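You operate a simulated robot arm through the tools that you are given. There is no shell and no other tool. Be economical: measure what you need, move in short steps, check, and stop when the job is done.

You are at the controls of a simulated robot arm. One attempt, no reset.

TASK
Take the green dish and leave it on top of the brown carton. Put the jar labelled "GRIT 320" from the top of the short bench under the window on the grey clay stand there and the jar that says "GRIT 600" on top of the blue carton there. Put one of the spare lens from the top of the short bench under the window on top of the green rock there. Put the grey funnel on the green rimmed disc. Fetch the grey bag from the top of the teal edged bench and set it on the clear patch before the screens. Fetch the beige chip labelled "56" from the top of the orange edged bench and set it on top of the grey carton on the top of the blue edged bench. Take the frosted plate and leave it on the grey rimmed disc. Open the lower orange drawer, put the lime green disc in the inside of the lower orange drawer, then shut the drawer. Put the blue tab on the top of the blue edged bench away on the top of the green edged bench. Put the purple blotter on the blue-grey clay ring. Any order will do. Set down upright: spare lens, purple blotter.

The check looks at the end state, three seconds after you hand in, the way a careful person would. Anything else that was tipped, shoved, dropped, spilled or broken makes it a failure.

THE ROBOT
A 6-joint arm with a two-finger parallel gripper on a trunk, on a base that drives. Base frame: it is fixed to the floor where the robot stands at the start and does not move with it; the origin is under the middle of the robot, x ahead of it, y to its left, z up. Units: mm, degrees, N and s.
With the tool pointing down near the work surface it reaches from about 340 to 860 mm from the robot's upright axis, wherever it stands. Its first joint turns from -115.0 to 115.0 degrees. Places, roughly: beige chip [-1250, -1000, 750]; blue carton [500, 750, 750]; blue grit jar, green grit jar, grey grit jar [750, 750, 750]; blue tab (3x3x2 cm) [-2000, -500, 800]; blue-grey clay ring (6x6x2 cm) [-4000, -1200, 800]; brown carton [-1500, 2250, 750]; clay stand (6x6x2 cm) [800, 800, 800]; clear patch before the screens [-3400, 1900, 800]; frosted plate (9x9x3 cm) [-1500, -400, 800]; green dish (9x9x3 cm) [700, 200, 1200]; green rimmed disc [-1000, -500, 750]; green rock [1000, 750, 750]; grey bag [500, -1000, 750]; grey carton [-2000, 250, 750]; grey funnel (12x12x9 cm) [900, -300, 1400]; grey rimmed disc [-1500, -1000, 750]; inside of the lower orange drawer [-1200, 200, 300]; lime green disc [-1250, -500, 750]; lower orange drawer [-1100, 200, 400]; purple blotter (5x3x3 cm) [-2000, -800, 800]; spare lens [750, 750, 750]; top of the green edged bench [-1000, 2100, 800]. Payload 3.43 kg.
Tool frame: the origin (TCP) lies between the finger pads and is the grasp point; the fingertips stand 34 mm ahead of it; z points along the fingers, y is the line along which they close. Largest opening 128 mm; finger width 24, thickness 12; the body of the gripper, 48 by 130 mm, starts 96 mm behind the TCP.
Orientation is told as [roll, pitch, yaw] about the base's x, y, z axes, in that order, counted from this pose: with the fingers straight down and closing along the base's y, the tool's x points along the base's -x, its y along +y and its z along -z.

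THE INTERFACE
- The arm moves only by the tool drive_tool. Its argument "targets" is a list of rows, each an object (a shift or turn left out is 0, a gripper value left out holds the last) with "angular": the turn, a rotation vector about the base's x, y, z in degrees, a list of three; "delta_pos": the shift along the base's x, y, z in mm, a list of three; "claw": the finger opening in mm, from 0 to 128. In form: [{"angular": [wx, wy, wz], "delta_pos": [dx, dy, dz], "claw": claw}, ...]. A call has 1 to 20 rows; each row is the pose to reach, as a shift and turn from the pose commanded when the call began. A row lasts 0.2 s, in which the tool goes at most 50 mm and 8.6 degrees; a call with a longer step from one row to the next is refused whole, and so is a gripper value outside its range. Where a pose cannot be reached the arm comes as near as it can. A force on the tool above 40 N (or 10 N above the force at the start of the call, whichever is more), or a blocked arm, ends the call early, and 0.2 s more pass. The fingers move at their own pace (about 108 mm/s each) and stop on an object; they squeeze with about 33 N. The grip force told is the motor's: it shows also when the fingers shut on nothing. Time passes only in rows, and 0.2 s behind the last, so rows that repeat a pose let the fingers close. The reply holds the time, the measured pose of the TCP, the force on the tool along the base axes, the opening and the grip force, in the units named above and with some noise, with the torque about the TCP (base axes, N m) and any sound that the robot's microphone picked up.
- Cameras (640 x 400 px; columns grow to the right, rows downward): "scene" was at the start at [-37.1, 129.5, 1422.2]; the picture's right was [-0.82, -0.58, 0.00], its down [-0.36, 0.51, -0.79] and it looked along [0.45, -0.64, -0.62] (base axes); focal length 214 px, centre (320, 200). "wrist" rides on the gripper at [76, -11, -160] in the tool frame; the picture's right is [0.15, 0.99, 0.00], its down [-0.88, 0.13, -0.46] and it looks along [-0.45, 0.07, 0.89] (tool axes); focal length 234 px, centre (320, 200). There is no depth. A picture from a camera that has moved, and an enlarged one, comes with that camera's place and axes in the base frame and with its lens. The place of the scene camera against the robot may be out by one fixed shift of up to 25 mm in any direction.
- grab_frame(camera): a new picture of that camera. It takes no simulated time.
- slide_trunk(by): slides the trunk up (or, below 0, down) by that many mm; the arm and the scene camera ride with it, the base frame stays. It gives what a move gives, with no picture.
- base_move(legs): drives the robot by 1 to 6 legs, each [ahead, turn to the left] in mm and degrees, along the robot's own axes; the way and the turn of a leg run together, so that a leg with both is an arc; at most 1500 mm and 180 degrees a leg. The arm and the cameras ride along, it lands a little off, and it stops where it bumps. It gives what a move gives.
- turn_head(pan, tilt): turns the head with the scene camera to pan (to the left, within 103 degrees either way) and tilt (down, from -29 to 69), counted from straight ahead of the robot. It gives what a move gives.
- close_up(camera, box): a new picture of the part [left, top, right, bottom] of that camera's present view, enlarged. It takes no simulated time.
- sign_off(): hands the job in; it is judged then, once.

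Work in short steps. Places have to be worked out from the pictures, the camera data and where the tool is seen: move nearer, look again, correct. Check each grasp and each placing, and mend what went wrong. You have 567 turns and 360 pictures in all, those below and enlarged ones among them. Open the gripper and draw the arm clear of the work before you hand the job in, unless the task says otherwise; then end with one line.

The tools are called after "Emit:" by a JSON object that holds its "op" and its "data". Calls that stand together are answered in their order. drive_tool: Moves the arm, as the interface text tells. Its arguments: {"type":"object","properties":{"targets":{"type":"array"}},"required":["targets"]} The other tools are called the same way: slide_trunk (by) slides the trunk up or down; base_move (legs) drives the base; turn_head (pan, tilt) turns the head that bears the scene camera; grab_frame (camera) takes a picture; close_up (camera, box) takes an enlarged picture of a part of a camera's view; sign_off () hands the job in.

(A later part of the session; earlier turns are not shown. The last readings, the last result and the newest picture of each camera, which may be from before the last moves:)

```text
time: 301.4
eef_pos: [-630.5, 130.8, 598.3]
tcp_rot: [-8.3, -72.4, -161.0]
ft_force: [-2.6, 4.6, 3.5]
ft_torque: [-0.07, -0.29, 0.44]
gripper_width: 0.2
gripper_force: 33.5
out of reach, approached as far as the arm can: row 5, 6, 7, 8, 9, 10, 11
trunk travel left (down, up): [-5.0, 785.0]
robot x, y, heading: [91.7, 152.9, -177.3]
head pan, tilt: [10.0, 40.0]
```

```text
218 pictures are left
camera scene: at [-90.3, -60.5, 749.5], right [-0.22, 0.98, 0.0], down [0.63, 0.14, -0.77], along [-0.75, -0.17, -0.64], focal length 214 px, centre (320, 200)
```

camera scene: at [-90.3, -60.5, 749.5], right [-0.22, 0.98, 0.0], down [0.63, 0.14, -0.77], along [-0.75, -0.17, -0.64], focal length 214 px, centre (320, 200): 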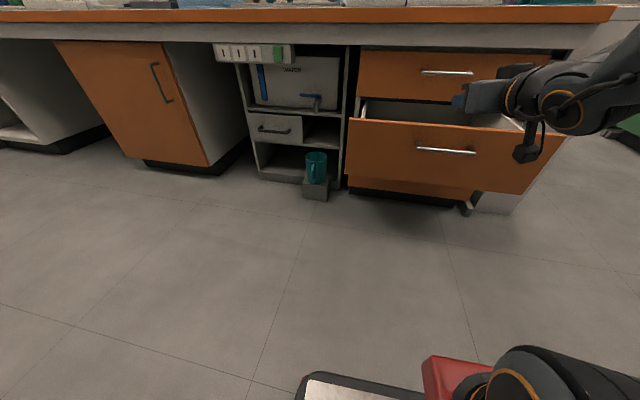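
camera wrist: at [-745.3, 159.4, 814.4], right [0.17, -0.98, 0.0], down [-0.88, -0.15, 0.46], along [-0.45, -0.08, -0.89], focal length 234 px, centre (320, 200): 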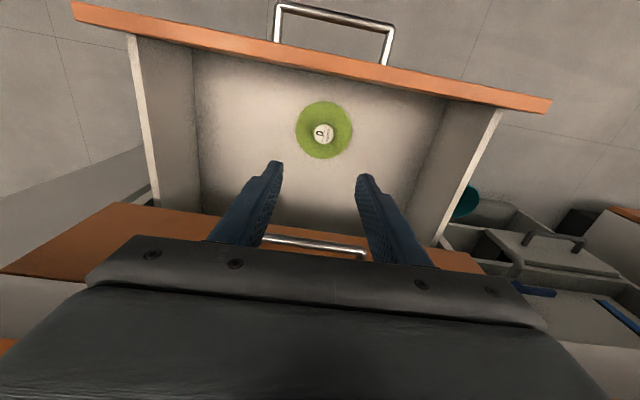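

Tool points at the drawer. Lower 105 mm so the tips meet the panel above the handle.

Emit:
{"op": "drive_tool", "data": {"targets": [{"delta_pos": [0, 5, -35]}, {"delta_pos": [0, 10, -70]}, {"delta_pos": [0, 15, -105]}, {"delta_pos": [0, 15, -105]}]}}

Emit:
{"op": "grab_frame", "data": {"camera": "scene"}}

Emit:
{"op": "grab_frame", "data": {"camera": "wrist"}}

```text
time: 302.4
eef_pos: [-667.2, 175.6, 515.5]
tcp_rot: [1.4, -75.1, -176.7]
ft_force: [-0.8, 1.4, 0.7]
ft_torque: [-0.02, -0.01, -0.02]
gripper_width: 0.0
gripper_force: 33.3
out of reach, approached as far as the arm can: row 1, 2, 3, 4
trunk travel left (down, up): [-5.0, 785.0]
robot x, y, heading: [93.1, 151.2, -177.1]
head pan, tilt: [10.0, 40.0]
```

```text
217 pictures are left
camera scene: at [-90.2, -60.5, 749.5], right [-0.22, 0.98, 0.0], down [0.63, 0.14, -0.77], along [-0.75, -0.17, -0.64], focal length 214 px, centre (320, 200)
```

scene: 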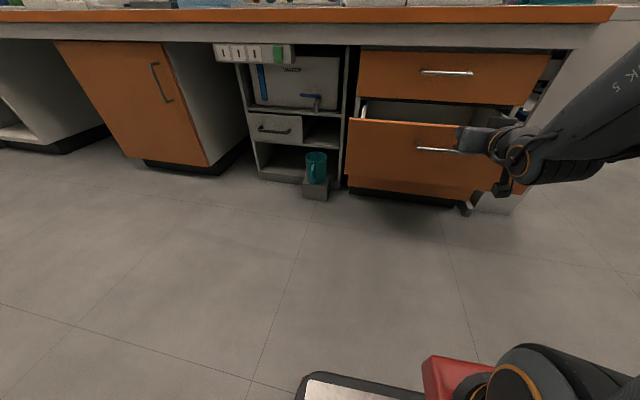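

```text
216 pictures are left
camera wrist: at [-494.4, 200.9, 483.1], right [0.12, -0.98, -0.14], down [0.22, -0.11, 0.97], along [-0.97, -0.14, 0.21], focal length 234 px, centre (320, 200)
```

wrist: 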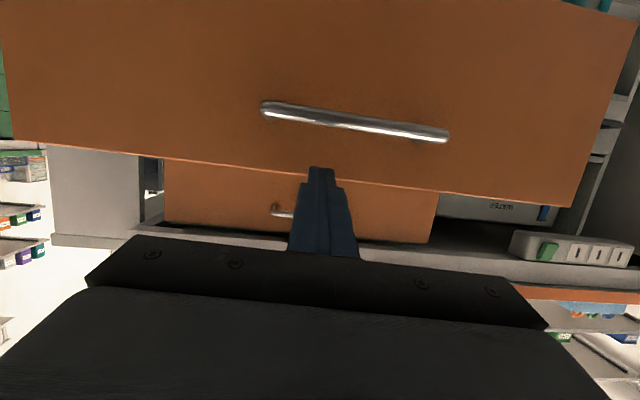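

Tips are right at the panel's top edge; lower 22 mm more.

Emit:
{"op": "drive_tool", "data": {"targets": [{"delta_pos": [0, 0, -12]}, {"delta_pos": [0, 0, -24]}, {"delta_pos": [0, 0, -24]}]}}

Emit:
{"op": "grab_frame", "data": {"camera": "wrist"}}

```text
time: 303.2
eef_pos: [-670.6, 178.1, 493.7]
tcp_rot: [1.4, -75.1, -176.8]
ft_force: [0.5, -0.3, -0.8]
ft_torque: [-0.01, 0.0, -0.01]
gripper_width: 0.0
gripper_force: 32.9
out of reach, approached as far as the arm can: row 2, 3
trunk travel left (down, up): [-5.0, 785.0]
robot x, y, heading: [95.5, 153.7, -177.5]
head pan, tilt: [10.0, 40.0]
```

```text
215 pictures are left
camera wrist: at [-499.9, 202.5, 461.1], right [0.12, -0.98, -0.14], down [0.22, -0.11, 0.97], along [-0.97, -0.14, 0.21], focal length 234 px, centre (320, 200)
```

wrist: 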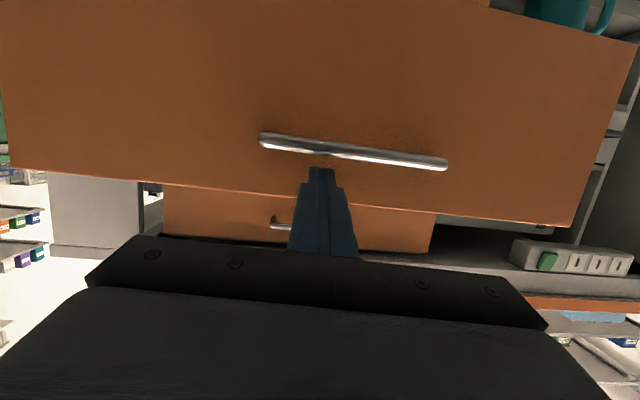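

Tips are between handle and top edge. Push forward with the base.

Emit:
{"op": "base_move", "data": {"legs": [[245, 0]]}}

Emit:
{"op": "grab_frame", "data": {"camera": "scene"}}

```text
time: 305.1
eef_pos: [-913.6, 166.5, 493.7]
tcp_rot: [1.4, -75.0, -176.7]
ft_force: [8.7, -0.1, 5.4]
ft_torque: [0.05, 0.2, -0.02]
gripper_width: 0.0
gripper_force: 33.4
trunk travel left (down, up): [-5.0, 785.0]
robot x, y, heading: [-151.7, 141.2, -177.4]
head pan, tilt: [10.0, 40.0]
stopped in leg 1: the force on the tool passed its limit at 58 N (the readings are from after the stop); the commanded pose is now the measured one
```

```text
214 pictures are left
camera scene: at [-334.3, -71.4, 749.5], right [-0.22, 0.98, 0.0], down [0.63, 0.14, -0.77], along [-0.75, -0.17, -0.64], focal length 214 px, centre (320, 200)
```

scene: 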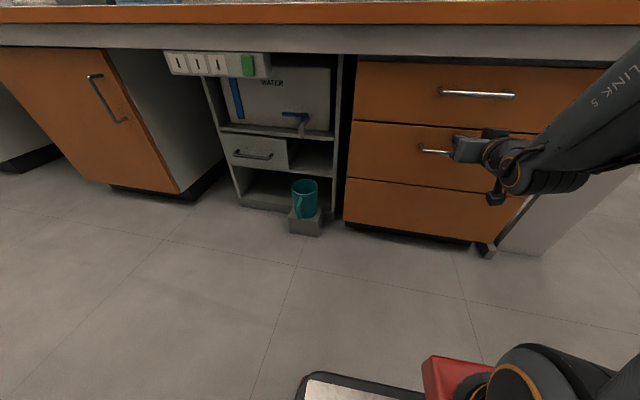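

Drawer is shut (tips at −946). Back off, raise trunk, and restore the tool to straight down.

Emit:
{"op": "base_move", "data": {"legs": [[-200, 0]]}}

Emit:
{"op": "slide_trunk", "data": {"by": 400}}

Emit:
{"op": "slide_trunk", "data": {"by": 200}}

Emit:
{"op": "drive_tool", "data": {"targets": [{"angular": [0, -8, 0], "delta_pos": [8, 0, 10], "claw": 64}, {"angular": [0, -16, 0], "delta_pos": [16, 0, 20]}, {"angular": [0, -24, 0], "delta_pos": [24, 0, 30]}, {"angular": [0, -32, 0], "delta_pos": [32, 0, 40]}, {"angular": [0, -40, 0], "delta_pos": [40, 0, 50]}, {"angular": [0, -48, 0], "delta_pos": [48, 0, 60]}, {"angular": [0, -56, 0], "delta_pos": [56, 0, 70]}, {"angular": [0, -64, 0], "delta_pos": [64, 0, 80]}, {"angular": [0, -72, 0], "delta_pos": [72, 0, 90]}, {"angular": [0, -75, 0], "delta_pos": [80, 0, 100]}, {"angular": [0, -75, 0], "delta_pos": [80, 0, 100]}]}}

```text
time: 306.7
eef_pos: [-712.9, 177.1, 493.4]
tcp_rot: [1.5, -75.1, -176.8]
ft_force: [0.0, -0.1, 0.2]
ft_torque: [0.0, -0.01, 0.01]
gripper_width: 0.0
gripper_force: 33.4
trunk travel left (down, up): [-5.0, 785.0]
robot x, y, heading: [53.8, 153.4, -177.3]
head pan, tilt: [10.0, 40.0]
```

```text
time: 310.6
eef_pos: [-711.8, 176.7, 893.0]
tcp_rot: [1.4, -75.0, -176.9]
ft_force: [-0.2, 0.0, -0.2]
ft_torque: [0.01, 0.0, 0.01]
gripper_width: 0.1
gripper_force: 32.6
trunk travel left (down, up): [-405.0, 385.0]
robot x, y, heading: [52.3, 150.8, -177.7]
head pan, tilt: [10.0, 40.0]
```

```text
time: 312.7
eef_pos: [-713.1, 175.7, 1093.0]
tcp_rot: [1.5, -75.0, -176.9]
ft_force: [0.8, 0.7, -0.8]
ft_torque: [0.02, -0.04, -0.04]
gripper_width: 0.0
gripper_force: 32.9
trunk travel left (down, up): [-605.0, 185.0]
robot x, y, heading: [48.3, 152.0, -177.4]
head pan, tilt: [10.0, 40.0]
```

```text
time: 315.1
eef_pos: [-631.6, 175.0, 1192.5]
tcp_rot: [4.5, 0.2, -179.2]
ft_force: [0.6, -0.2, 0.0]
ft_torque: [0.02, -0.03, -0.02]
gripper_width: 63.9
gripper_force: 0.1
out of reach, approached as far as the arm can: row 3, 4
trunk travel left (down, up): [-605.0, 185.0]
robot x, y, heading: [52.5, 148.5, -177.5]
head pan, tilt: [10.0, 40.0]
```

Fix the small tilt, then drive to the frosted plate (y≈−405).

Emit:
{"op": "drive_tool", "data": {"targets": [{"angular": [4.5, 0, 0], "claw": 64}, {"angular": [4.5, 0, 0]}]}}

Emit:
{"op": "base_move", "data": {"legs": [[0, 87.5], [560, 0], [0, -90], [600, 0]]}}

Emit:
{"op": "grab_frame", "data": {"camera": "wrist"}}

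Emit:
{"op": "grab_frame", "data": {"camera": "scene"}}

```text
time: 315.7
eef_pos: [-631.6, 174.3, 1193.5]
tcp_rot: [0.0, 0.1, -179.1]
ft_force: [-0.3, 0.1, 0.3]
ft_torque: [0.0, 0.01, -0.01]
gripper_width: 63.9
gripper_force: 0.0
trunk travel left (down, up): [-605.0, 185.0]
robot x, y, heading: [49.5, 151.4, -177.3]
head pan, tilt: [10.0, 40.0]
```

```text
time: 329.6
eef_pos: [-1223.3, -331.4, 1193.0]
tcp_rot: [0.0, 0.1, 177.1]
ft_force: [-0.1, 0.7, -0.4]
ft_torque: [0.01, 0.01, -0.02]
gripper_width: 64.2
gripper_force: 0.0
trunk travel left (down, up): [-605.0, 185.0]
robot x, y, heading: [-544.1, -401.7, 178.9]
head pan, tilt: [10.0, 40.0]
```

```text
213 pictures are left
camera wrist: at [-1146.8, -323.9, 1352.1], right [0.1, -1.0, 0.0], down [-0.89, -0.09, 0.45], along [-0.45, -0.04, -0.89], focal length 234 px, centre (320, 200)
```

wrist: 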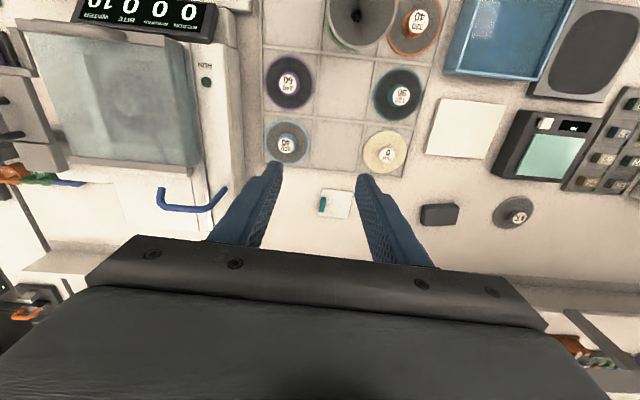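

```text
212 pictures are left
camera scene: at [-573.4, -604.3, 1349.6], right [-0.15, 0.99, 0.0], down [0.64, 0.1, -0.77], along [-0.76, -0.12, -0.64], focal length 214 px, centre (320, 200)
```

scene: 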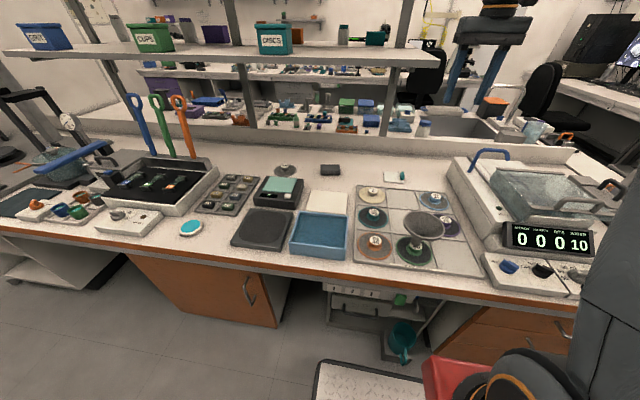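

Frosted plate centre ≈(−1444,−404), teal tab ≈(−1448,−360); grey disc hub ≈(−1421,−903). Drive 60 mm closer and lower the trunk.

Emit:
{"op": "base_move", "data": {"legs": [[62, 0]]}}

Emit:
{"op": "slide_trunk", "data": {"by": -260}}

Emit:
{"op": "grab_frame", "data": {"camera": "wrist"}}

Emit:
{"op": "grab_frame", "data": {"camera": "scene"}}

```text
time: 330.5
eef_pos: [-1259.9, -329.4, 1192.2]
tcp_rot: [0.1, 0.1, 177.1]
ft_force: [-0.4, -0.9, 0.5]
ft_torque: [0.0, -0.03, 0.02]
gripper_width: 63.9
gripper_force: 0.1
trunk travel left (down, up): [-605.0, 185.0]
robot x, y, heading: [-582.7, -401.7, 178.7]
head pan, tilt: [10.0, 40.0]
stopped in leg 1: the robot was blocked; the commanded pose is now the measured one
```

```text
time: 333.2
eef_pos: [-1261.2, -330.1, 931.8]
tcp_rot: [0.0, 0.2, 177.1]
ft_force: [-0.1, 0.3, -0.4]
ft_torque: [0.0, -0.01, 0.0]
gripper_width: 63.8
gripper_force: 0.0
trunk travel left (down, up): [-345.0, 445.0]
robot x, y, heading: [-582.0, -396.4, 178.6]
head pan, tilt: [10.0, 40.0]
```

```text
211 pictures are left
camera wrist: at [-1184.4, -323.0, 1090.8], right [0.1, -1.0, 0.0], down [-0.89, -0.09, 0.45], along [-0.45, -0.04, -0.89], focal length 234 px, centre (320, 200)
```

wrist: 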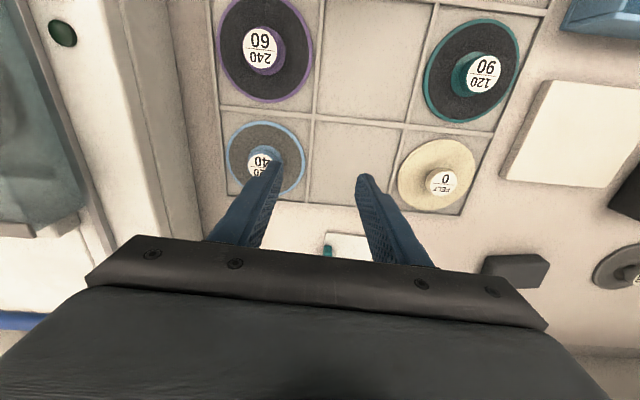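

```text
210 pictures are left
camera scene: at [-683.0, -602.1, 1089.6], right [-0.15, 0.99, 0.0], down [0.64, 0.1, -0.77], along [-0.76, -0.12, -0.64], focal length 214 px, centre (320, 200)
```

scene: 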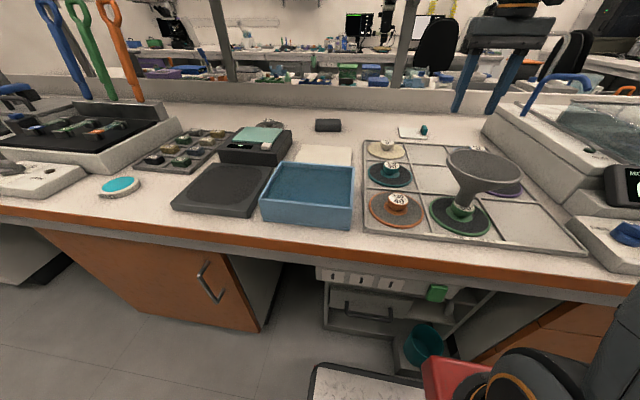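

Base touched something at x≈−583 (reach still just enough). Extend toward the plate and look.

Emit:
{"op": "drive_tool", "data": {"targets": [{"delta_pos": [-40, -10, 0]}, {"delta_pos": [-80, -20, 0]}, {"delta_pos": [-120, -30, 0]}, {"delta_pos": [-140, -40, -10]}, {"delta_pos": [-140, -40, -10]}]}}

Emit:
{"op": "grab_frame", "data": {"camera": "wrist"}}

Emit:
{"op": "close_up", "data": {"camera": "scene", "box": [370, 60, 530, 180]}}

Emit:
{"op": "close_up", "data": {"camera": "scene", "box": [300, 250, 500, 400]}}

```text
time: 334.4
eef_pos: [-1398.6, -369.9, 923.6]
tcp_rot: [0.1, 0.2, 177.2]
ft_force: [-0.3, 1.0, 0.4]
ft_torque: [0.04, -0.01, -0.02]
gripper_width: 63.9
gripper_force: 0.1
trunk travel left (down, up): [-345.0, 445.0]
robot x, y, heading: [-577.9, -397.7, 179.0]
head pan, tilt: [10.0, 40.0]
```

```text
209 pictures are left
camera wrist: at [-1323.3, -362.8, 1082.9], right [0.1, -1.0, 0.0], down [-0.89, -0.09, 0.45], along [-0.45, -0.04, -0.89], focal length 234 px, centre (320, 200)
```

wrist: 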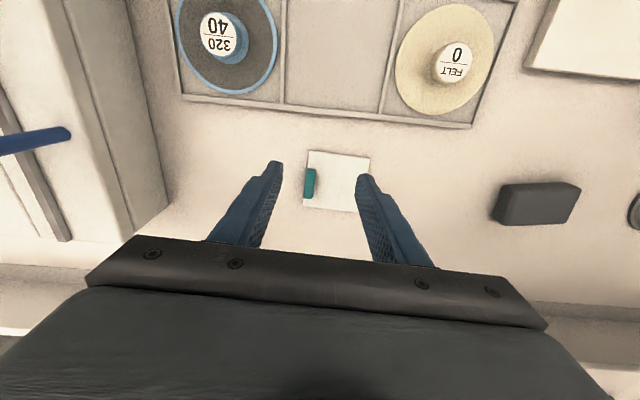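

```text
3.33 times, centred on (450, 120) of scene
camera zoom: at [-683.0, -602.2, 1089.6], right [-0.15, 0.99, 0.0], down [0.64, 0.1, -0.77], along [-0.76, -0.12, -0.64], focal length 715 px, centre (-113, 467)
```

zoom: 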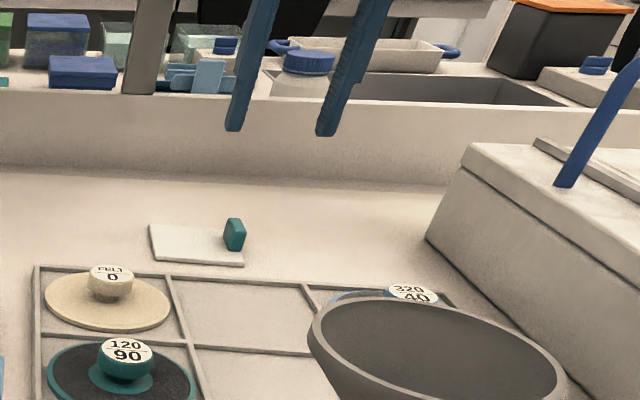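

```text
2.67 times, centred on (400, 325) of scene
camera zoom: at [-683.0, -602.2, 1089.6], right [-0.15, 0.99, 0.0], down [0.64, 0.1, -0.77], along [-0.76, -0.12, -0.64], focal length 572 px, centre (107, -133)
```

zoom: 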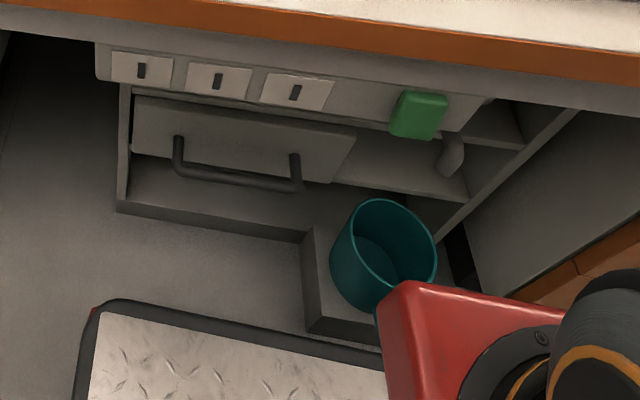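

Plate has a teal tab at (−1447,−360), thin along y. Move above the tab.

Emit:
{"op": "drive_tool", "data": {"targets": [{"delta_pos": [-10, 4, -25]}, {"delta_pos": [-25, 10, -50]}, {"delta_pos": [-48, 10, -70]}, {"delta_pos": [-48, 10, -70]}]}}

Emit:
{"op": "close_up", "data": {"camera": "wrist", "box": [240, 80, 440, 205]}}

```text
time: 335.4
eef_pos: [-1446.8, -358.4, 852.8]
tcp_rot: [0.0, 0.2, 177.1]
ft_force: [0.2, -0.4, -0.1]
ft_torque: [0.01, 0.03, -0.01]
gripper_width: 64.1
gripper_force: 0.1
trunk travel left (down, up): [-345.0, 445.0]
robot x, y, heading: [-580.1, -399.5, 178.8]
head pan, tilt: [10.0, 40.0]
```

```text
3.20 times, centred on (340, 142) of wrist
camera zoom: at [-1370.9, -351.4, 1011.9], right [0.1, -1.0, 0.0], down [-0.89, -0.09, 0.45], along [-0.45, -0.04, -0.89], focal length 749 px, centre (256, 384)
```

zoom: 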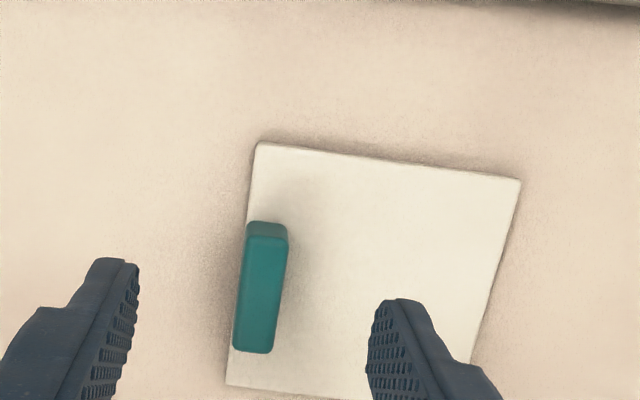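

Reached; axis within 3 mm of the tab. Descend to z≈821 and grip.

Emit:
{"op": "drive_tool", "data": {"targets": [{"delta_pos": [-2, -2, -15], "claw": 50}, {"delta_pos": [-2, -2, -27]}, {"delta_pos": [-2, -2, -32]}, {"delta_pos": [-2, -2, -32]}, {"delta_pos": [-2, -2, -32], "claw": 4}, {"delta_pos": [-2, -2, -32]}, {"delta_pos": [-2, -2, -32]}, {"delta_pos": [-2, -2, -32]}]}}

Emit:
{"op": "close_up", "data": {"camera": "scene", "box": [370, 60, 530, 180]}}

```text
time: 337.2
eef_pos: [-1449.0, -361.6, 820.1]
tcp_rot: [0.0, 0.2, 177.0]
ft_force: [0.6, -1.2, 0.1]
ft_torque: [0.02, 0.02, 0.0]
gripper_width: 13.2
gripper_force: 33.2
trunk travel left (down, up): [-345.0, 445.0]
robot x, y, heading: [-583.1, -398.8, 178.8]
head pan, tilt: [10.0, 40.0]
```

```text
3.33 times, centred on (450, 120) of scene
camera zoom: at [-683.1, -602.1, 1089.5], right [-0.15, 0.99, 0.0], down [0.64, 0.1, -0.77], along [-0.76, -0.12, -0.64], focal length 715 px, centre (-113, 467)
```

zoom: 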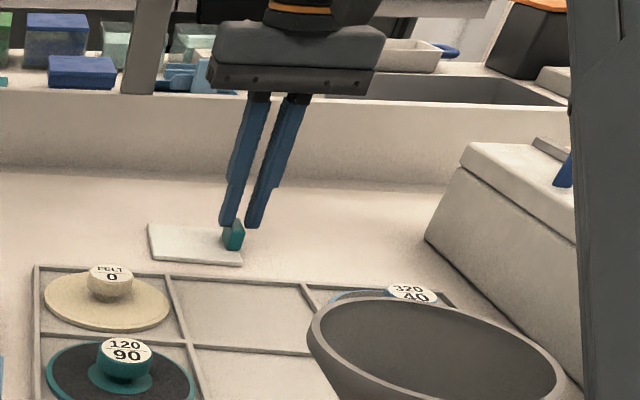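

Gripped (13 mm). Lift and check.

Emit:
{"op": "drive_tool", "data": {"targets": [{"delta_pos": [0, 0, 10]}, {"delta_pos": [5, 0, 35]}, {"delta_pos": [15, 0, 70]}, {"delta_pos": [15, 0, 70]}]}}

Emit:
{"op": "close_up", "data": {"camera": "scene", "box": [370, 60, 530, 180]}}

Emit:
{"op": "grab_frame", "data": {"camera": "wrist"}}

```text
time: 338.2
eef_pos: [-1434.6, -361.6, 891.7]
tcp_rot: [0.0, 0.2, 177.1]
ft_force: [0.3, 0.2, -0.5]
ft_torque: [0.06, -0.01, 0.01]
gripper_width: 13.2
gripper_force: 32.7
trunk travel left (down, up): [-345.0, 445.0]
robot x, y, heading: [-581.7, -402.1, 178.9]
head pan, tilt: [10.0, 40.0]
```

```text
3.33 times, centred on (450, 120) of scene
camera zoom: at [-683.1, -602.1, 1089.5], right [-0.15, 0.99, 0.0], down [0.64, 0.1, -0.77], along [-0.76, -0.12, -0.64], focal length 715 px, centre (-113, 467)
```

zoom: 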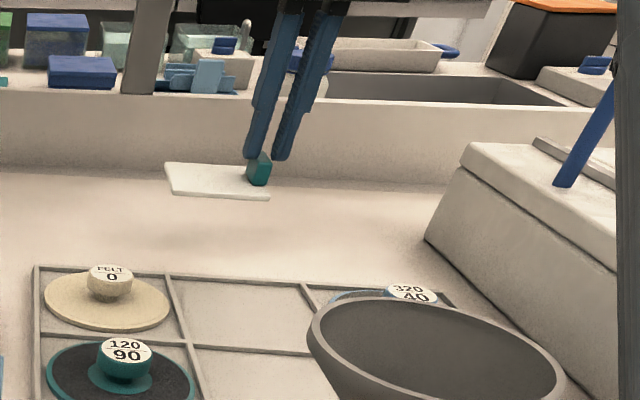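

```text
203 pictures are left
camera wrist: at [-1358.6, -354.9, 1050.8], right [0.1, -1.0, 0.0], down [-0.89, -0.09, 0.45], along [-0.45, -0.04, -0.89], focal length 234 px, centre (320, 200)
```

wrist: 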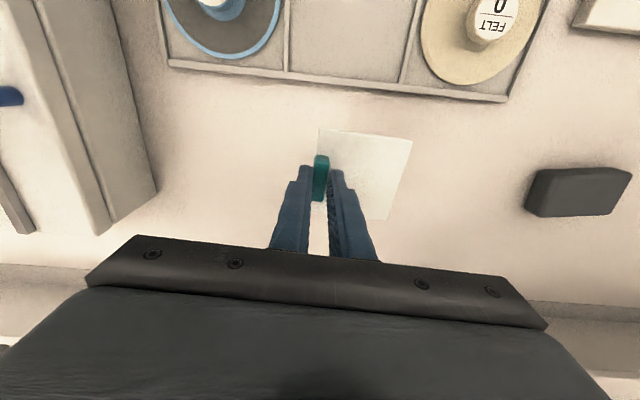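

Plate held level. Raise, back out, and move to y≈−870.

Emit:
{"op": "slide_trunk", "data": {"by": 250}}

Emit:
{"op": "drive_tool", "data": {"targets": [{"delta_pos": [45, 0, 0]}, {"delta_pos": [90, 0, 0]}, {"delta_pos": [135, 0, 0]}, {"delta_pos": [180, 0, 0]}, {"delta_pos": [200, 0, 0]}]}}

Emit:
{"op": "base_move", "data": {"legs": [[-300, 0], [0, 90], [470, 0], [0, -89], [250, 0]]}}

Emit:
{"op": "grab_frame", "data": {"camera": "wrist"}}

Emit:
{"op": "grab_frame", "data": {"camera": "scene"}}

```text
time: 339.6
eef_pos: [-1388.6, -361.1, 923.5]
tcp_rot: [-0.1, 12.9, 176.9]
ft_force: [-0.1, 0.0, -0.6]
ft_torque: [0.03, 0.02, 0.0]
gripper_width: 13.0
gripper_force: 33.6
trunk travel left (down, up): [-474.0, 316.0]
robot x, y, heading: [-577.1, -399.9, 178.8]
head pan, tilt: [10.0, 40.0]
stopped: the arm was blocked; the commanded pose is now the measured one
```

```text
time: 340.8
eef_pos: [-1190.7, -363.9, 923.2]
tcp_rot: [-0.1, 12.7, 177.0]
ft_force: [-0.6, 0.2, -2.5]
ft_torque: [0.01, -0.03, 0.01]
gripper_width: 13.2
gripper_force: 33.2
trunk travel left (down, up): [-474.0, 316.0]
robot x, y, heading: [-578.3, -399.2, 178.9]
head pan, tilt: [10.0, 40.0]
```

```text
time: 354.2
eef_pos: [-1140.3, -885.2, 925.3]
tcp_rot: [0.0, 12.7, -179.2]
ft_force: [-0.8, 0.1, -1.8]
ft_torque: [0.06, 0.03, -0.03]
gripper_width: 13.2
gripper_force: 33.8
trunk travel left (down, up): [-474.0, 316.0]
robot x, y, heading: [-527.1, -881.7, -177.5]
head pan, tilt: [10.0, 40.0]
```

```text
202 pictures are left
camera wrist: at [-1101.3, -874.3, 1095.7], right [0.16, -0.99, 0.03], down [-0.96, -0.14, 0.25], along [-0.24, -0.07, -0.97], focal length 234 px, centre (320, 200)
```

wrist: 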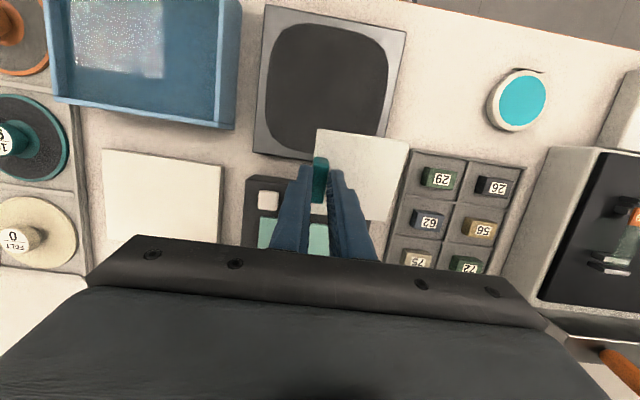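

```text
201 pictures are left
camera scene: at [-579.7, -1088.1, 1218.7], right [-0.22, 0.98, 0.0], down [0.63, 0.14, -0.77], along [-0.75, -0.17, -0.64], focal length 214 px, centre (320, 200)
```

scene: 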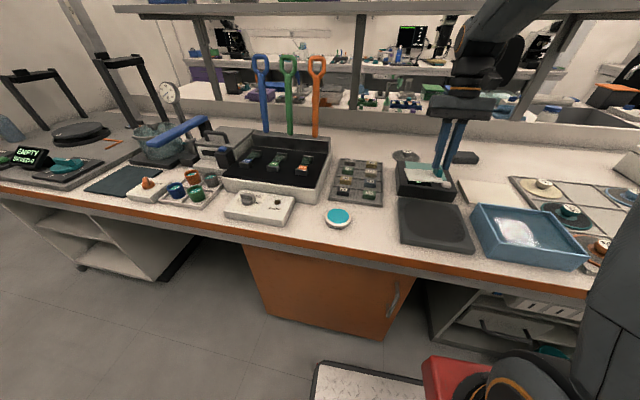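

The trunk rise was limited and tilted the tool 12.7°. Straighten and raise it; also check the blue box.

Emit:
{"op": "drive_tool", "data": {"targets": [{"angular": [0, 6.4, 0], "delta_pos": [0, 0, 30]}, {"angular": [0, 12.7, 0], "delta_pos": [0, 0, 60]}, {"angular": [0, 12.7, 0], "delta_pos": [0, 0, 100]}, {"angular": [0, 12.7, 0], "delta_pos": [0, 0, 100]}]}}

Emit:
{"op": "grab_frame", "data": {"camera": "wrist"}}

Emit:
{"op": "close_up", "data": {"camera": "scene", "box": [380, 130, 620, 280]}}

```text
time: 355.2
eef_pos: [-1139.5, -884.9, 1022.4]
tcp_rot: [-0.3, 0.0, -179.3]
ft_force: [-0.7, -0.4, -1.7]
ft_torque: [0.0, 0.01, 0.03]
gripper_width: 13.3
gripper_force: 32.8
trunk travel left (down, up): [-474.0, 316.0]
robot x, y, heading: [-525.9, -879.9, -177.5]
head pan, tilt: [10.0, 40.0]
```

```text
200 pictures are left
camera wrist: at [-1063.7, -873.0, 1182.8], right [0.16, -0.99, 0.0], down [-0.88, -0.14, 0.46], along [-0.45, -0.07, -0.89], focal length 234 px, centre (320, 200)
```

wrist: 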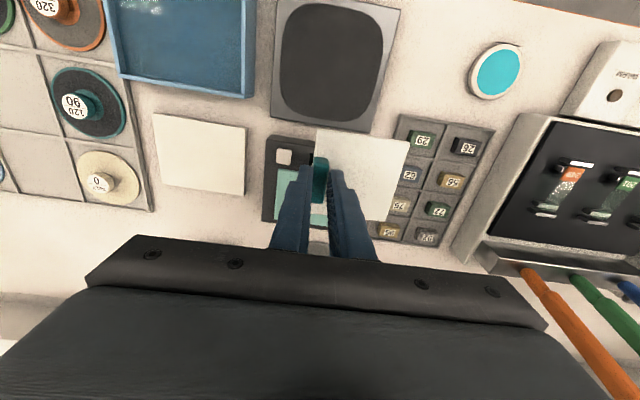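

```text
2.67 times, centred on (500, 205) of scene
camera zoom: at [-579.8, -1088.1, 1218.7], right [-0.22, 0.98, 0.0], down [0.63, 0.14, -0.77], along [-0.75, -0.17, -0.64], focal length 572 px, centre (-160, 187)
```

zoom: 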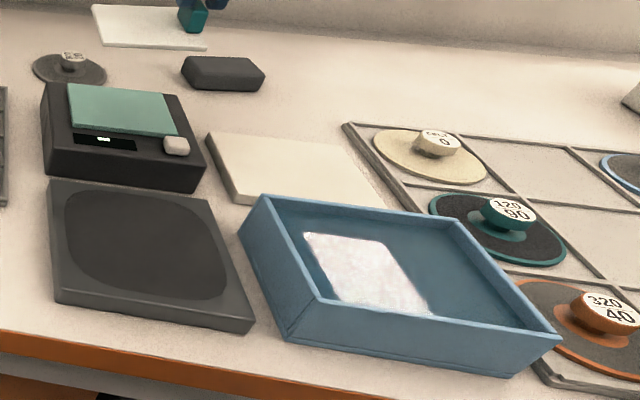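

That's just a reflection. Drive 60 mm closer and extend over the grey disc.

Emit:
{"op": "base_move", "data": {"legs": [[60, 0]]}}

Emit:
{"op": "drive_tool", "data": {"targets": [{"delta_pos": [-40, 0, -10]}, {"delta_pos": [-80, 0, -20]}, {"delta_pos": [-120, 0, -30]}, {"delta_pos": [-150, 0, -40]}, {"delta_pos": [-150, 0, -60]}, {"delta_pos": [-150, 0, -60]}]}}

Emit:
{"op": "grab_frame", "data": {"camera": "wrist"}}

Emit:
{"op": "grab_frame", "data": {"camera": "scene"}}

```text
time: 356.2
eef_pos: [-1200.9, -886.7, 1023.9]
tcp_rot: [-0.1, 0.0, -179.2]
ft_force: [-0.5, 0.3, 0.6]
ft_torque: [0.03, 0.03, -0.05]
gripper_width: 13.2
gripper_force: 32.4
trunk travel left (down, up): [-474.0, 316.0]
robot x, y, heading: [-585.2, -886.1, -177.6]
head pan, tilt: [10.0, 40.0]
```

```text
time: 357.6
eef_pos: [-1345.7, -886.4, 976.4]
tcp_rot: [-0.2, -1.0, -179.3]
ft_force: [-0.7, -0.1, -0.9]
ft_torque: [0.02, -0.04, 0.0]
gripper_width: 13.3
gripper_force: 32.6
trunk travel left (down, up): [-474.0, 316.0]
robot x, y, heading: [-590.7, -885.4, -177.6]
head pan, tilt: [10.0, 40.0]
```

```text
198 pictures are left
camera wrist: at [-1268.0, -875.3, 1134.1], right [0.16, -0.99, -0.01], down [-0.87, -0.14, 0.47], along [-0.47, -0.07, -0.88], focal length 234 px, centre (320, 200)
```

wrist: 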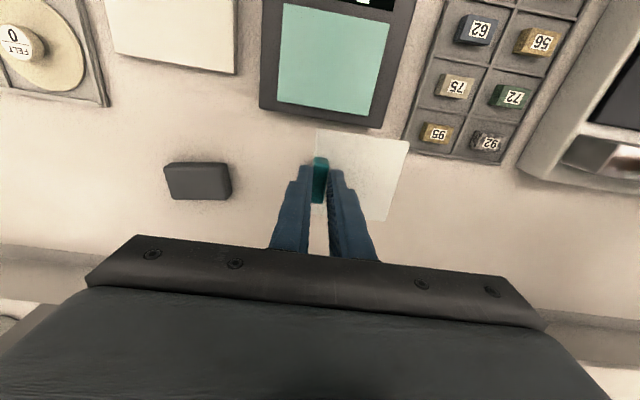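

```text
197 pictures are left
camera scene: at [-630.7, -1090.8, 1220.4], right [-0.22, 0.98, 0.0], down [0.62, 0.14, -0.77], along [-0.75, -0.17, -0.64], focal length 214 px, centre (320, 200)
```

scene: 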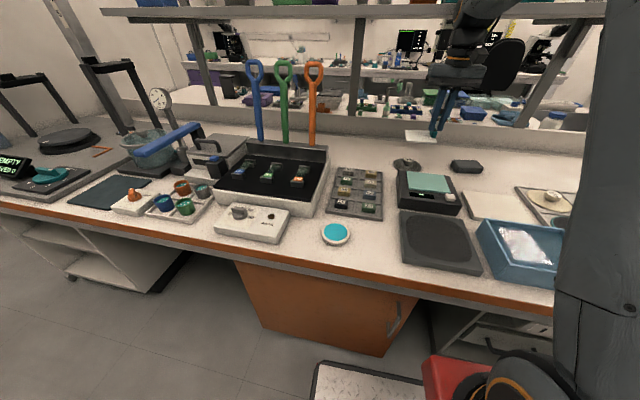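

Zoom to locate the grey disc relative to the plate.

Emit:
{"op": "close_up", "data": {"camera": "scene", "box": [360, 80, 520, 200]}}

```text
3.33 times, centred on (440, 140) of scene
camera zoom: at [-630.7, -1090.8, 1220.4], right [-0.22, 0.98, 0.0], down [0.62, 0.14, -0.77], along [-0.75, -0.17, -0.64], focal length 715 px, centre (-80, 400)
```

zoom: 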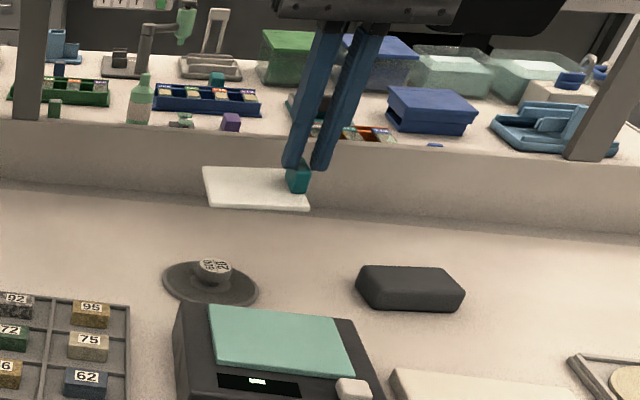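

Shift the tool +170 mm in y so the wrist camera sees the grey disc.

Emit:
{"op": "drive_tool", "data": {"targets": [{"delta_pos": [0, 45, 0]}, {"delta_pos": [0, 90, 0]}, {"delta_pos": [0, 135, 0]}, {"delta_pos": [0, 170, 0]}, {"delta_pos": [0, 170, 0]}]}}

Emit:
{"op": "close_up", "data": {"camera": "wrist", "box": [300, 80, 500, 230]}}

```text
time: 359.0
eef_pos: [-1343.5, -681.7, 958.7]
tcp_rot: [0.5, 0.1, 178.8]
ft_force: [0.2, 0.2, -1.4]
ft_torque: [0.01, -0.01, 0.0]
gripper_width: 13.2
gripper_force: 33.5
trunk travel left (down, up): [-474.0, 316.0]
robot x, y, heading: [-587.3, -884.0, -178.2]
head pan, tilt: [10.0, 40.0]
stopped in row 5: the arm was blocked; the commanded pose is now the measured one
```

```text
2.67 times, centred on (400, 155) of wrist
camera zoom: at [-1266.8, -670.8, 1117.6], right [0.13, -0.99, 0.01], down [-0.88, -0.11, 0.46], along [-0.45, -0.07, -0.89], focal length 624 px, centre (107, 320)
```

zoom: 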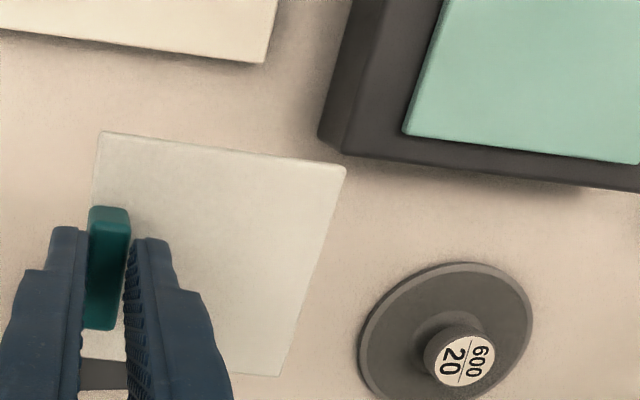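

Hub ≈(−1425,−910). The arm reported a block; look at the arm's surroundings.

Emit:
{"op": "turn_head", "data": {"pan": -10, "tilt": 10}}

Emit:
{"op": "grab_frame", "data": {"camera": "scene"}}

```text
time: 360.0
eef_pos: [-1341.9, -683.2, 957.8]
tcp_rot: [0.5, 0.1, 178.9]
ft_force: [-0.1, 0.1, -1.4]
ft_torque: [-0.02, -0.01, -0.03]
gripper_width: 13.4
gripper_force: 32.5
trunk travel left (down, up): [-474.0, 316.0]
robot x, y, heading: [-585.8, -882.6, -178.5]
head pan, tilt: [-10.0, 10.0]
```

```text
194 pictures are left
camera scene: at [-651.4, -1057.9, 1266.7], right [0.15, 0.99, 0.0], down [0.17, -0.03, -0.98], along [-0.97, 0.15, -0.17], focal length 214 px, centre (320, 200)
```

scene: 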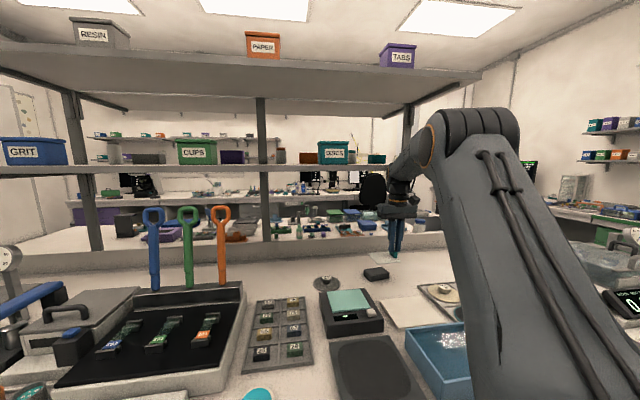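

The wrist joint brushed the shelf level when high. I'll go lower (z≈890) and then move beneath shelf height toward the disc.

Emit:
{"op": "drive_tool", "data": {"targets": [{"delta_pos": [10, 0, -20]}, {"delta_pos": [10, 0, -45]}, {"delta_pos": [10, 0, -68]}, {"delta_pos": [-25, 0, -68]}, {"delta_pos": [-60, 0, -68]}, {"delta_pos": [-82, 0, -68]}, {"delta_pos": [-82, 0, -68]}]}}

Emit:
{"op": "grab_frame", "data": {"camera": "scene"}}

```text
time: 361.6
eef_pos: [-1427.7, -685.8, 890.2]
tcp_rot: [0.5, 0.2, 179.0]
ft_force: [-0.5, -0.2, -1.5]
ft_torque: [0.04, 0.0, 0.0]
gripper_width: 13.1
gripper_force: 33.8
trunk travel left (down, up): [-474.0, 316.0]
robot x, y, heading: [-586.8, -882.7, -178.3]
head pan, tilt: [-10.0, 10.0]
```

```text
193 pictures are left
camera scene: at [-653.5, -1059.7, 1266.4], right [0.15, 0.99, 0.0], down [0.17, -0.03, -0.98], along [-0.97, 0.14, -0.17], focal length 214 px, centre (320, 200)
```

scene: 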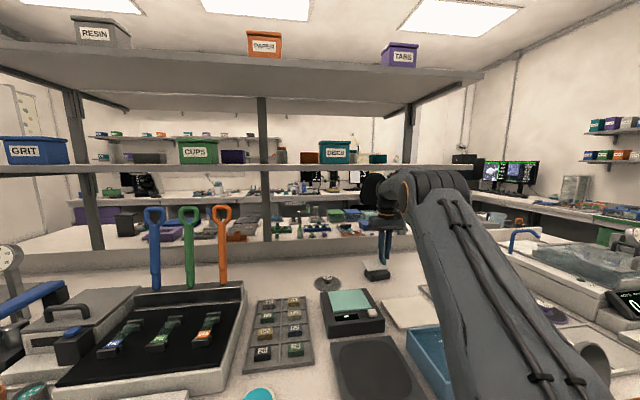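

Wrist is now under shelf height. Move along −y to over the disc.

Emit:
{"op": "drive_tool", "data": {"targets": [{"delta_pos": [1, -40, 0]}, {"delta_pos": [2, -80, 0]}, {"delta_pos": [3, -120, 0]}, {"delta_pos": [3, -160, 0]}, {"delta_pos": [3, -182, 0]}, {"delta_pos": [3, -182, 0]}]}}

Emit:
{"op": "turn_head", "data": {"pan": 10, "tilt": 35}}

Emit:
{"op": "close_up", "data": {"camera": "scene", "box": [320, 50, 520, 200]}}

Emit:
{"op": "grab_frame", "data": {"camera": "wrist"}}

```text
time: 363.0
eef_pos: [-1423.5, -865.9, 887.5]
tcp_rot: [0.4, 0.2, 179.0]
ft_force: [-1.1, 0.0, -0.8]
ft_torque: [0.04, 0.03, 0.02]
gripper_width: 12.9
gripper_force: 32.8
trunk travel left (down, up): [-474.0, 316.0]
robot x, y, heading: [-587.9, -883.0, -178.3]
head pan, tilt: [-10.0, 10.0]
```

```text
time: 363.9
eef_pos: [-1423.5, -866.2, 889.6]
tcp_rot: [0.3, 0.3, 178.9]
ft_force: [-0.2, -1.0, -0.5]
ft_torque: [0.03, 0.0, 0.01]
gripper_width: 13.4
gripper_force: 33.0
trunk travel left (down, up): [-474.0, 316.0]
robot x, y, heading: [-584.1, -881.8, -178.2]
head pan, tilt: [10.0, 35.0]
```

```text
2.67 times, centred on (420, 125) of scene
camera zoom: at [-647.8, -1091.0, 1226.3], right [-0.2, 0.98, 0.0], down [0.56, 0.12, -0.82], along [-0.8, -0.16, -0.57], focal length 572 px, centre (53, 400)
```

zoom: 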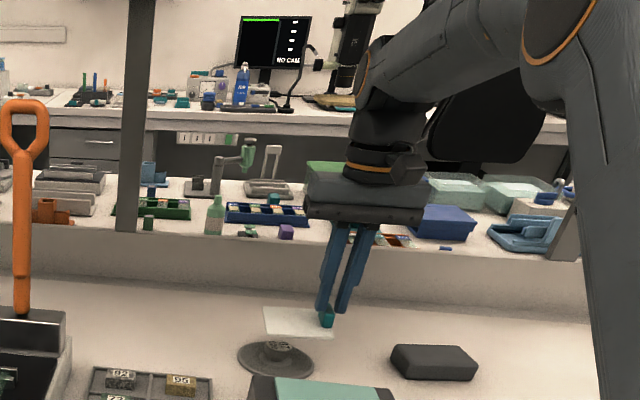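

```text
191 pictures are left
camera wrist: at [-1348.7, -856.3, 1047.7], right [0.13, -0.99, 0.01], down [-0.88, -0.11, 0.45], along [-0.45, -0.06, -0.89], focal length 234 px, centre (320, 200)
```

wrist: 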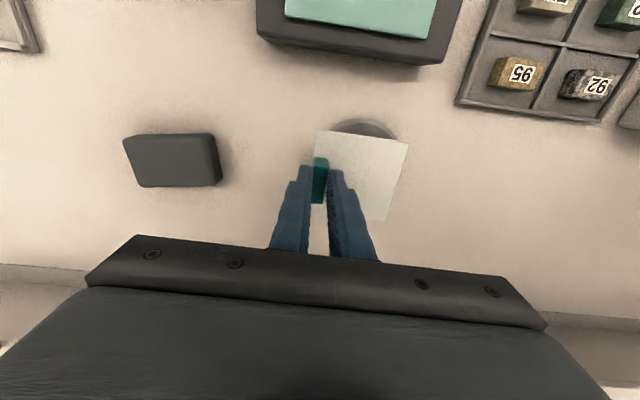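

Plate centre ≈(−1419,−907); hub ≈(−1427,−910). Shift (−7,−3), lower toward contact (expect TCP≈842).

Emit:
{"op": "drive_tool", "data": {"targets": [{"delta_pos": [-7, -3, -15]}, {"delta_pos": [-7, -3, -30]}, {"delta_pos": [-7, -3, -38]}, {"delta_pos": [-7, -3, -42]}, {"delta_pos": [-7, -3, -44]}, {"delta_pos": [-7, -3, -46]}, {"delta_pos": [-7, -3, -48]}, {"delta_pos": [-7, -3, -50]}, {"delta_pos": [-7, -3, -52]}]}}

Emit:
{"op": "close_up", "data": {"camera": "scene", "box": [380, 130, 480, 200]}}

```text
time: 365.9
eef_pos: [-1431.9, -869.4, 837.6]
tcp_rot: [0.4, 0.2, 178.9]
ft_force: [-2.1, 7.7, 10.0]
ft_torque: [0.04, 0.11, -0.1]
gripper_width: 13.8
gripper_force: 33.6
trunk travel left (down, up): [-474.0, 316.0]
robot x, y, heading: [-588.1, -886.2, -178.8]
head pan, tilt: [10.0, 35.0]
```

```text
5.71 times, centred on (430, 165) of scene
camera zoom: at [-647.5, -1090.7, 1226.3], right [-0.2, 0.98, 0.0], down [0.56, 0.12, -0.82], along [-0.8, -0.17, -0.57], focal length 1226 px, centre (-309, 400)
```

zoom: 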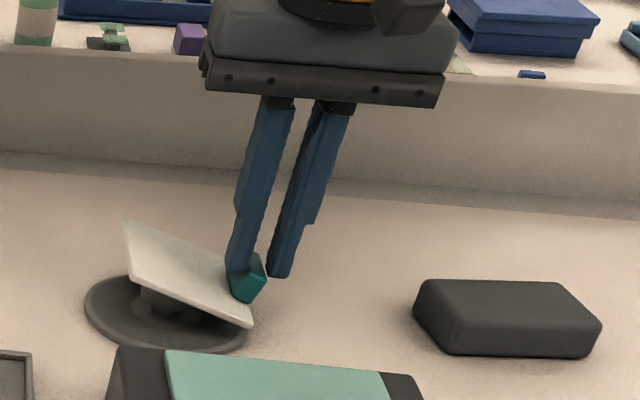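

The plate pivoted in the grip on touching the hub. Raise 15 mm and look.

Emit:
{"op": "drive_tool", "data": {"targets": [{"delta_pos": [0, 0, 8]}, {"delta_pos": [0, 0, 20]}, {"delta_pos": [0, 0, 20]}]}}

Emit:
{"op": "close_up", "data": {"camera": "scene", "box": [380, 130, 480, 200]}}

Emit:
{"op": "close_up", "data": {"camera": "wrist", "box": [260, 80, 460, 230]}}

```text
time: 366.7
eef_pos: [-1431.8, -870.3, 857.2]
tcp_rot: [0.4, 0.2, 179.0]
ft_force: [0.5, 0.3, -0.8]
ft_torque: [0.05, -0.02, 0.02]
gripper_width: 13.4
gripper_force: 32.4
trunk travel left (down, up): [-474.0, 316.0]
robot x, y, heading: [-590.0, -881.3, -178.1]
head pan, tilt: [10.0, 35.0]
```

```text
5.71 times, centred on (430, 165) of scene
camera zoom: at [-647.8, -1091.0, 1226.2], right [-0.2, 0.98, 0.0], down [0.56, 0.12, -0.82], along [-0.8, -0.17, -0.57], focal length 1226 px, centre (-309, 400)
```

zoom: 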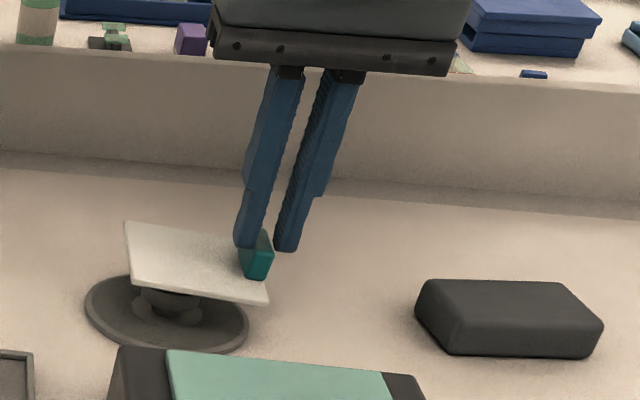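

```text
2.67 times, centred on (360, 155) of wrist
camera zoom: at [-1356.5, -859.7, 1015.7], right [0.13, -0.99, 0.01], down [-0.88, -0.11, 0.45], along [-0.45, -0.06, -0.89], focal length 624 px, centre (213, 320)
```

zoom: 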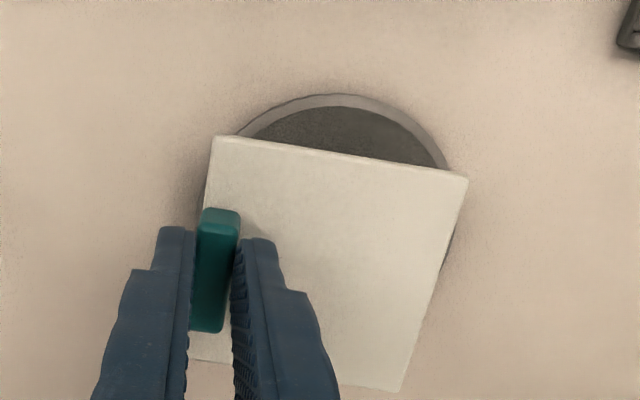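

Disc centre ≈(−1424,−912), plate centre ≈(−1433,−906). Shift (+9,−6) and lower gently.

Emit:
{"op": "drive_tool", "data": {"targets": [{"delta_pos": [5, -3, 3]}, {"delta_pos": [9, -6, 0]}, {"delta_pos": [9, -6, -6]}, {"delta_pos": [9, -6, -10]}, {"delta_pos": [9, -6, -12]}, {"delta_pos": [9, -6, -12]}]}}

Emit:
{"op": "close_up", "data": {"camera": "scene", "box": [380, 130, 480, 200]}}

Emit:
{"op": "close_up", "data": {"camera": "wrist", "box": [260, 80, 460, 230]}}

```text
time: 368.1
eef_pos: [-1423.0, -876.3, 845.8]
tcp_rot: [0.4, 0.0, 178.9]
ft_force: [-1.0, 1.6, 7.9]
ft_torque: [-0.1, 0.17, -0.05]
gripper_width: 13.2
gripper_force: 33.1
trunk travel left (down, up): [-474.0, 316.0]
robot x, y, heading: [-587.0, -881.7, -178.6]
head pan, tilt: [10.0, 35.0]
```

```text
5.71 times, centred on (430, 165) of scene
camera zoom: at [-647.5, -1090.9, 1226.3], right [-0.2, 0.98, 0.0], down [0.56, 0.12, -0.82], along [-0.8, -0.17, -0.57], focal length 1226 px, centre (-309, 400)
```

zoom: 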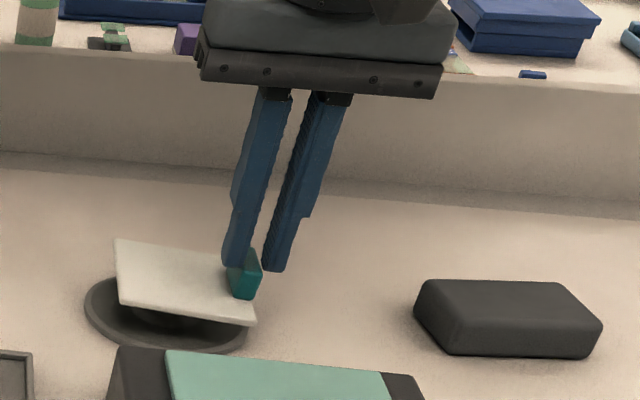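

```text
2.67 times, centred on (360, 155) of wrist
camera zoom: at [-1346.9, -865.5, 1005.3], right [0.13, -0.99, 0.01], down [-0.88, -0.11, 0.46], along [-0.45, -0.06, -0.89], focal length 624 px, centre (213, 320)
```

zoom: 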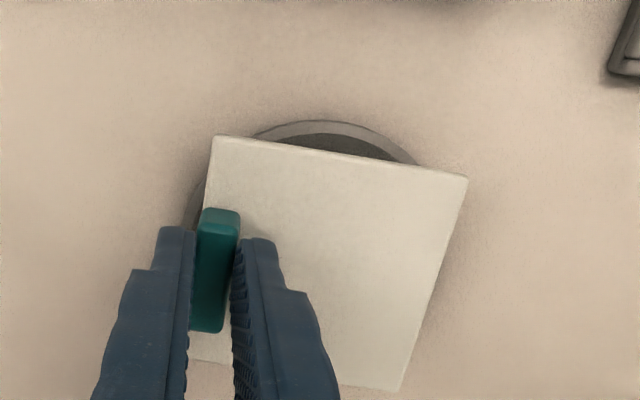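

Contact with plate centre ~8 mm to +y of the hub. Lift 4 mm, shift −8 y, set down.

Emit:
{"op": "drive_tool", "data": {"targets": [{"delta_pos": [0, 0, 6]}, {"delta_pos": [-1, -5, 6]}, {"delta_pos": [-2, -9, 6]}, {"delta_pos": [-2, -9, 1]}, {"delta_pos": [-2, -9, 0]}]}}

Emit:
{"op": "close_up", "data": {"camera": "wrist", "box": [260, 80, 460, 230]}}

Emit:
{"op": "close_up", "data": {"camera": "scene", "box": [380, 130, 480, 200]}}

```text
time: 369.3
eef_pos: [-1425.2, -885.3, 846.9]
tcp_rot: [0.4, 0.0, 179.1]
ft_force: [-0.1, -0.2, 10.5]
ft_torque: [-0.08, 0.13, -0.01]
gripper_width: 13.5
gripper_force: 32.9
trunk travel left (down, up): [-474.0, 316.0]
robot x, y, heading: [-585.4, -880.1, -178.3]
head pan, tilt: [10.0, 35.0]
```

```text
2.67 times, centred on (360, 155) of wrist
camera zoom: at [-1349.0, -874.7, 1005.9], right [0.13, -0.99, 0.01], down [-0.88, -0.11, 0.46], along [-0.45, -0.06, -0.89], focal length 624 px, centre (213, 320)
```

zoom: 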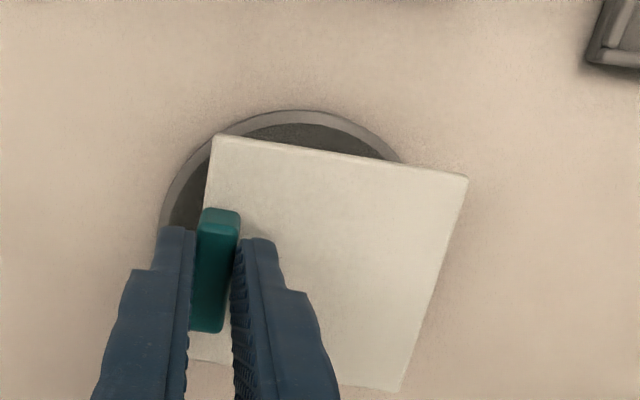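

```text
5.71 times, centred on (430, 165) of scene
camera zoom: at [-647.3, -1091.0, 1226.4], right [-0.2, 0.98, 0.0], down [0.56, 0.12, -0.82], along [-0.8, -0.17, -0.57], focal length 1226 px, centre (-309, 400)
```

zoom: 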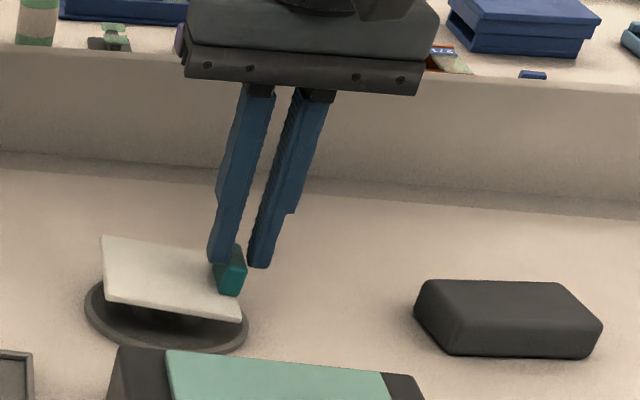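

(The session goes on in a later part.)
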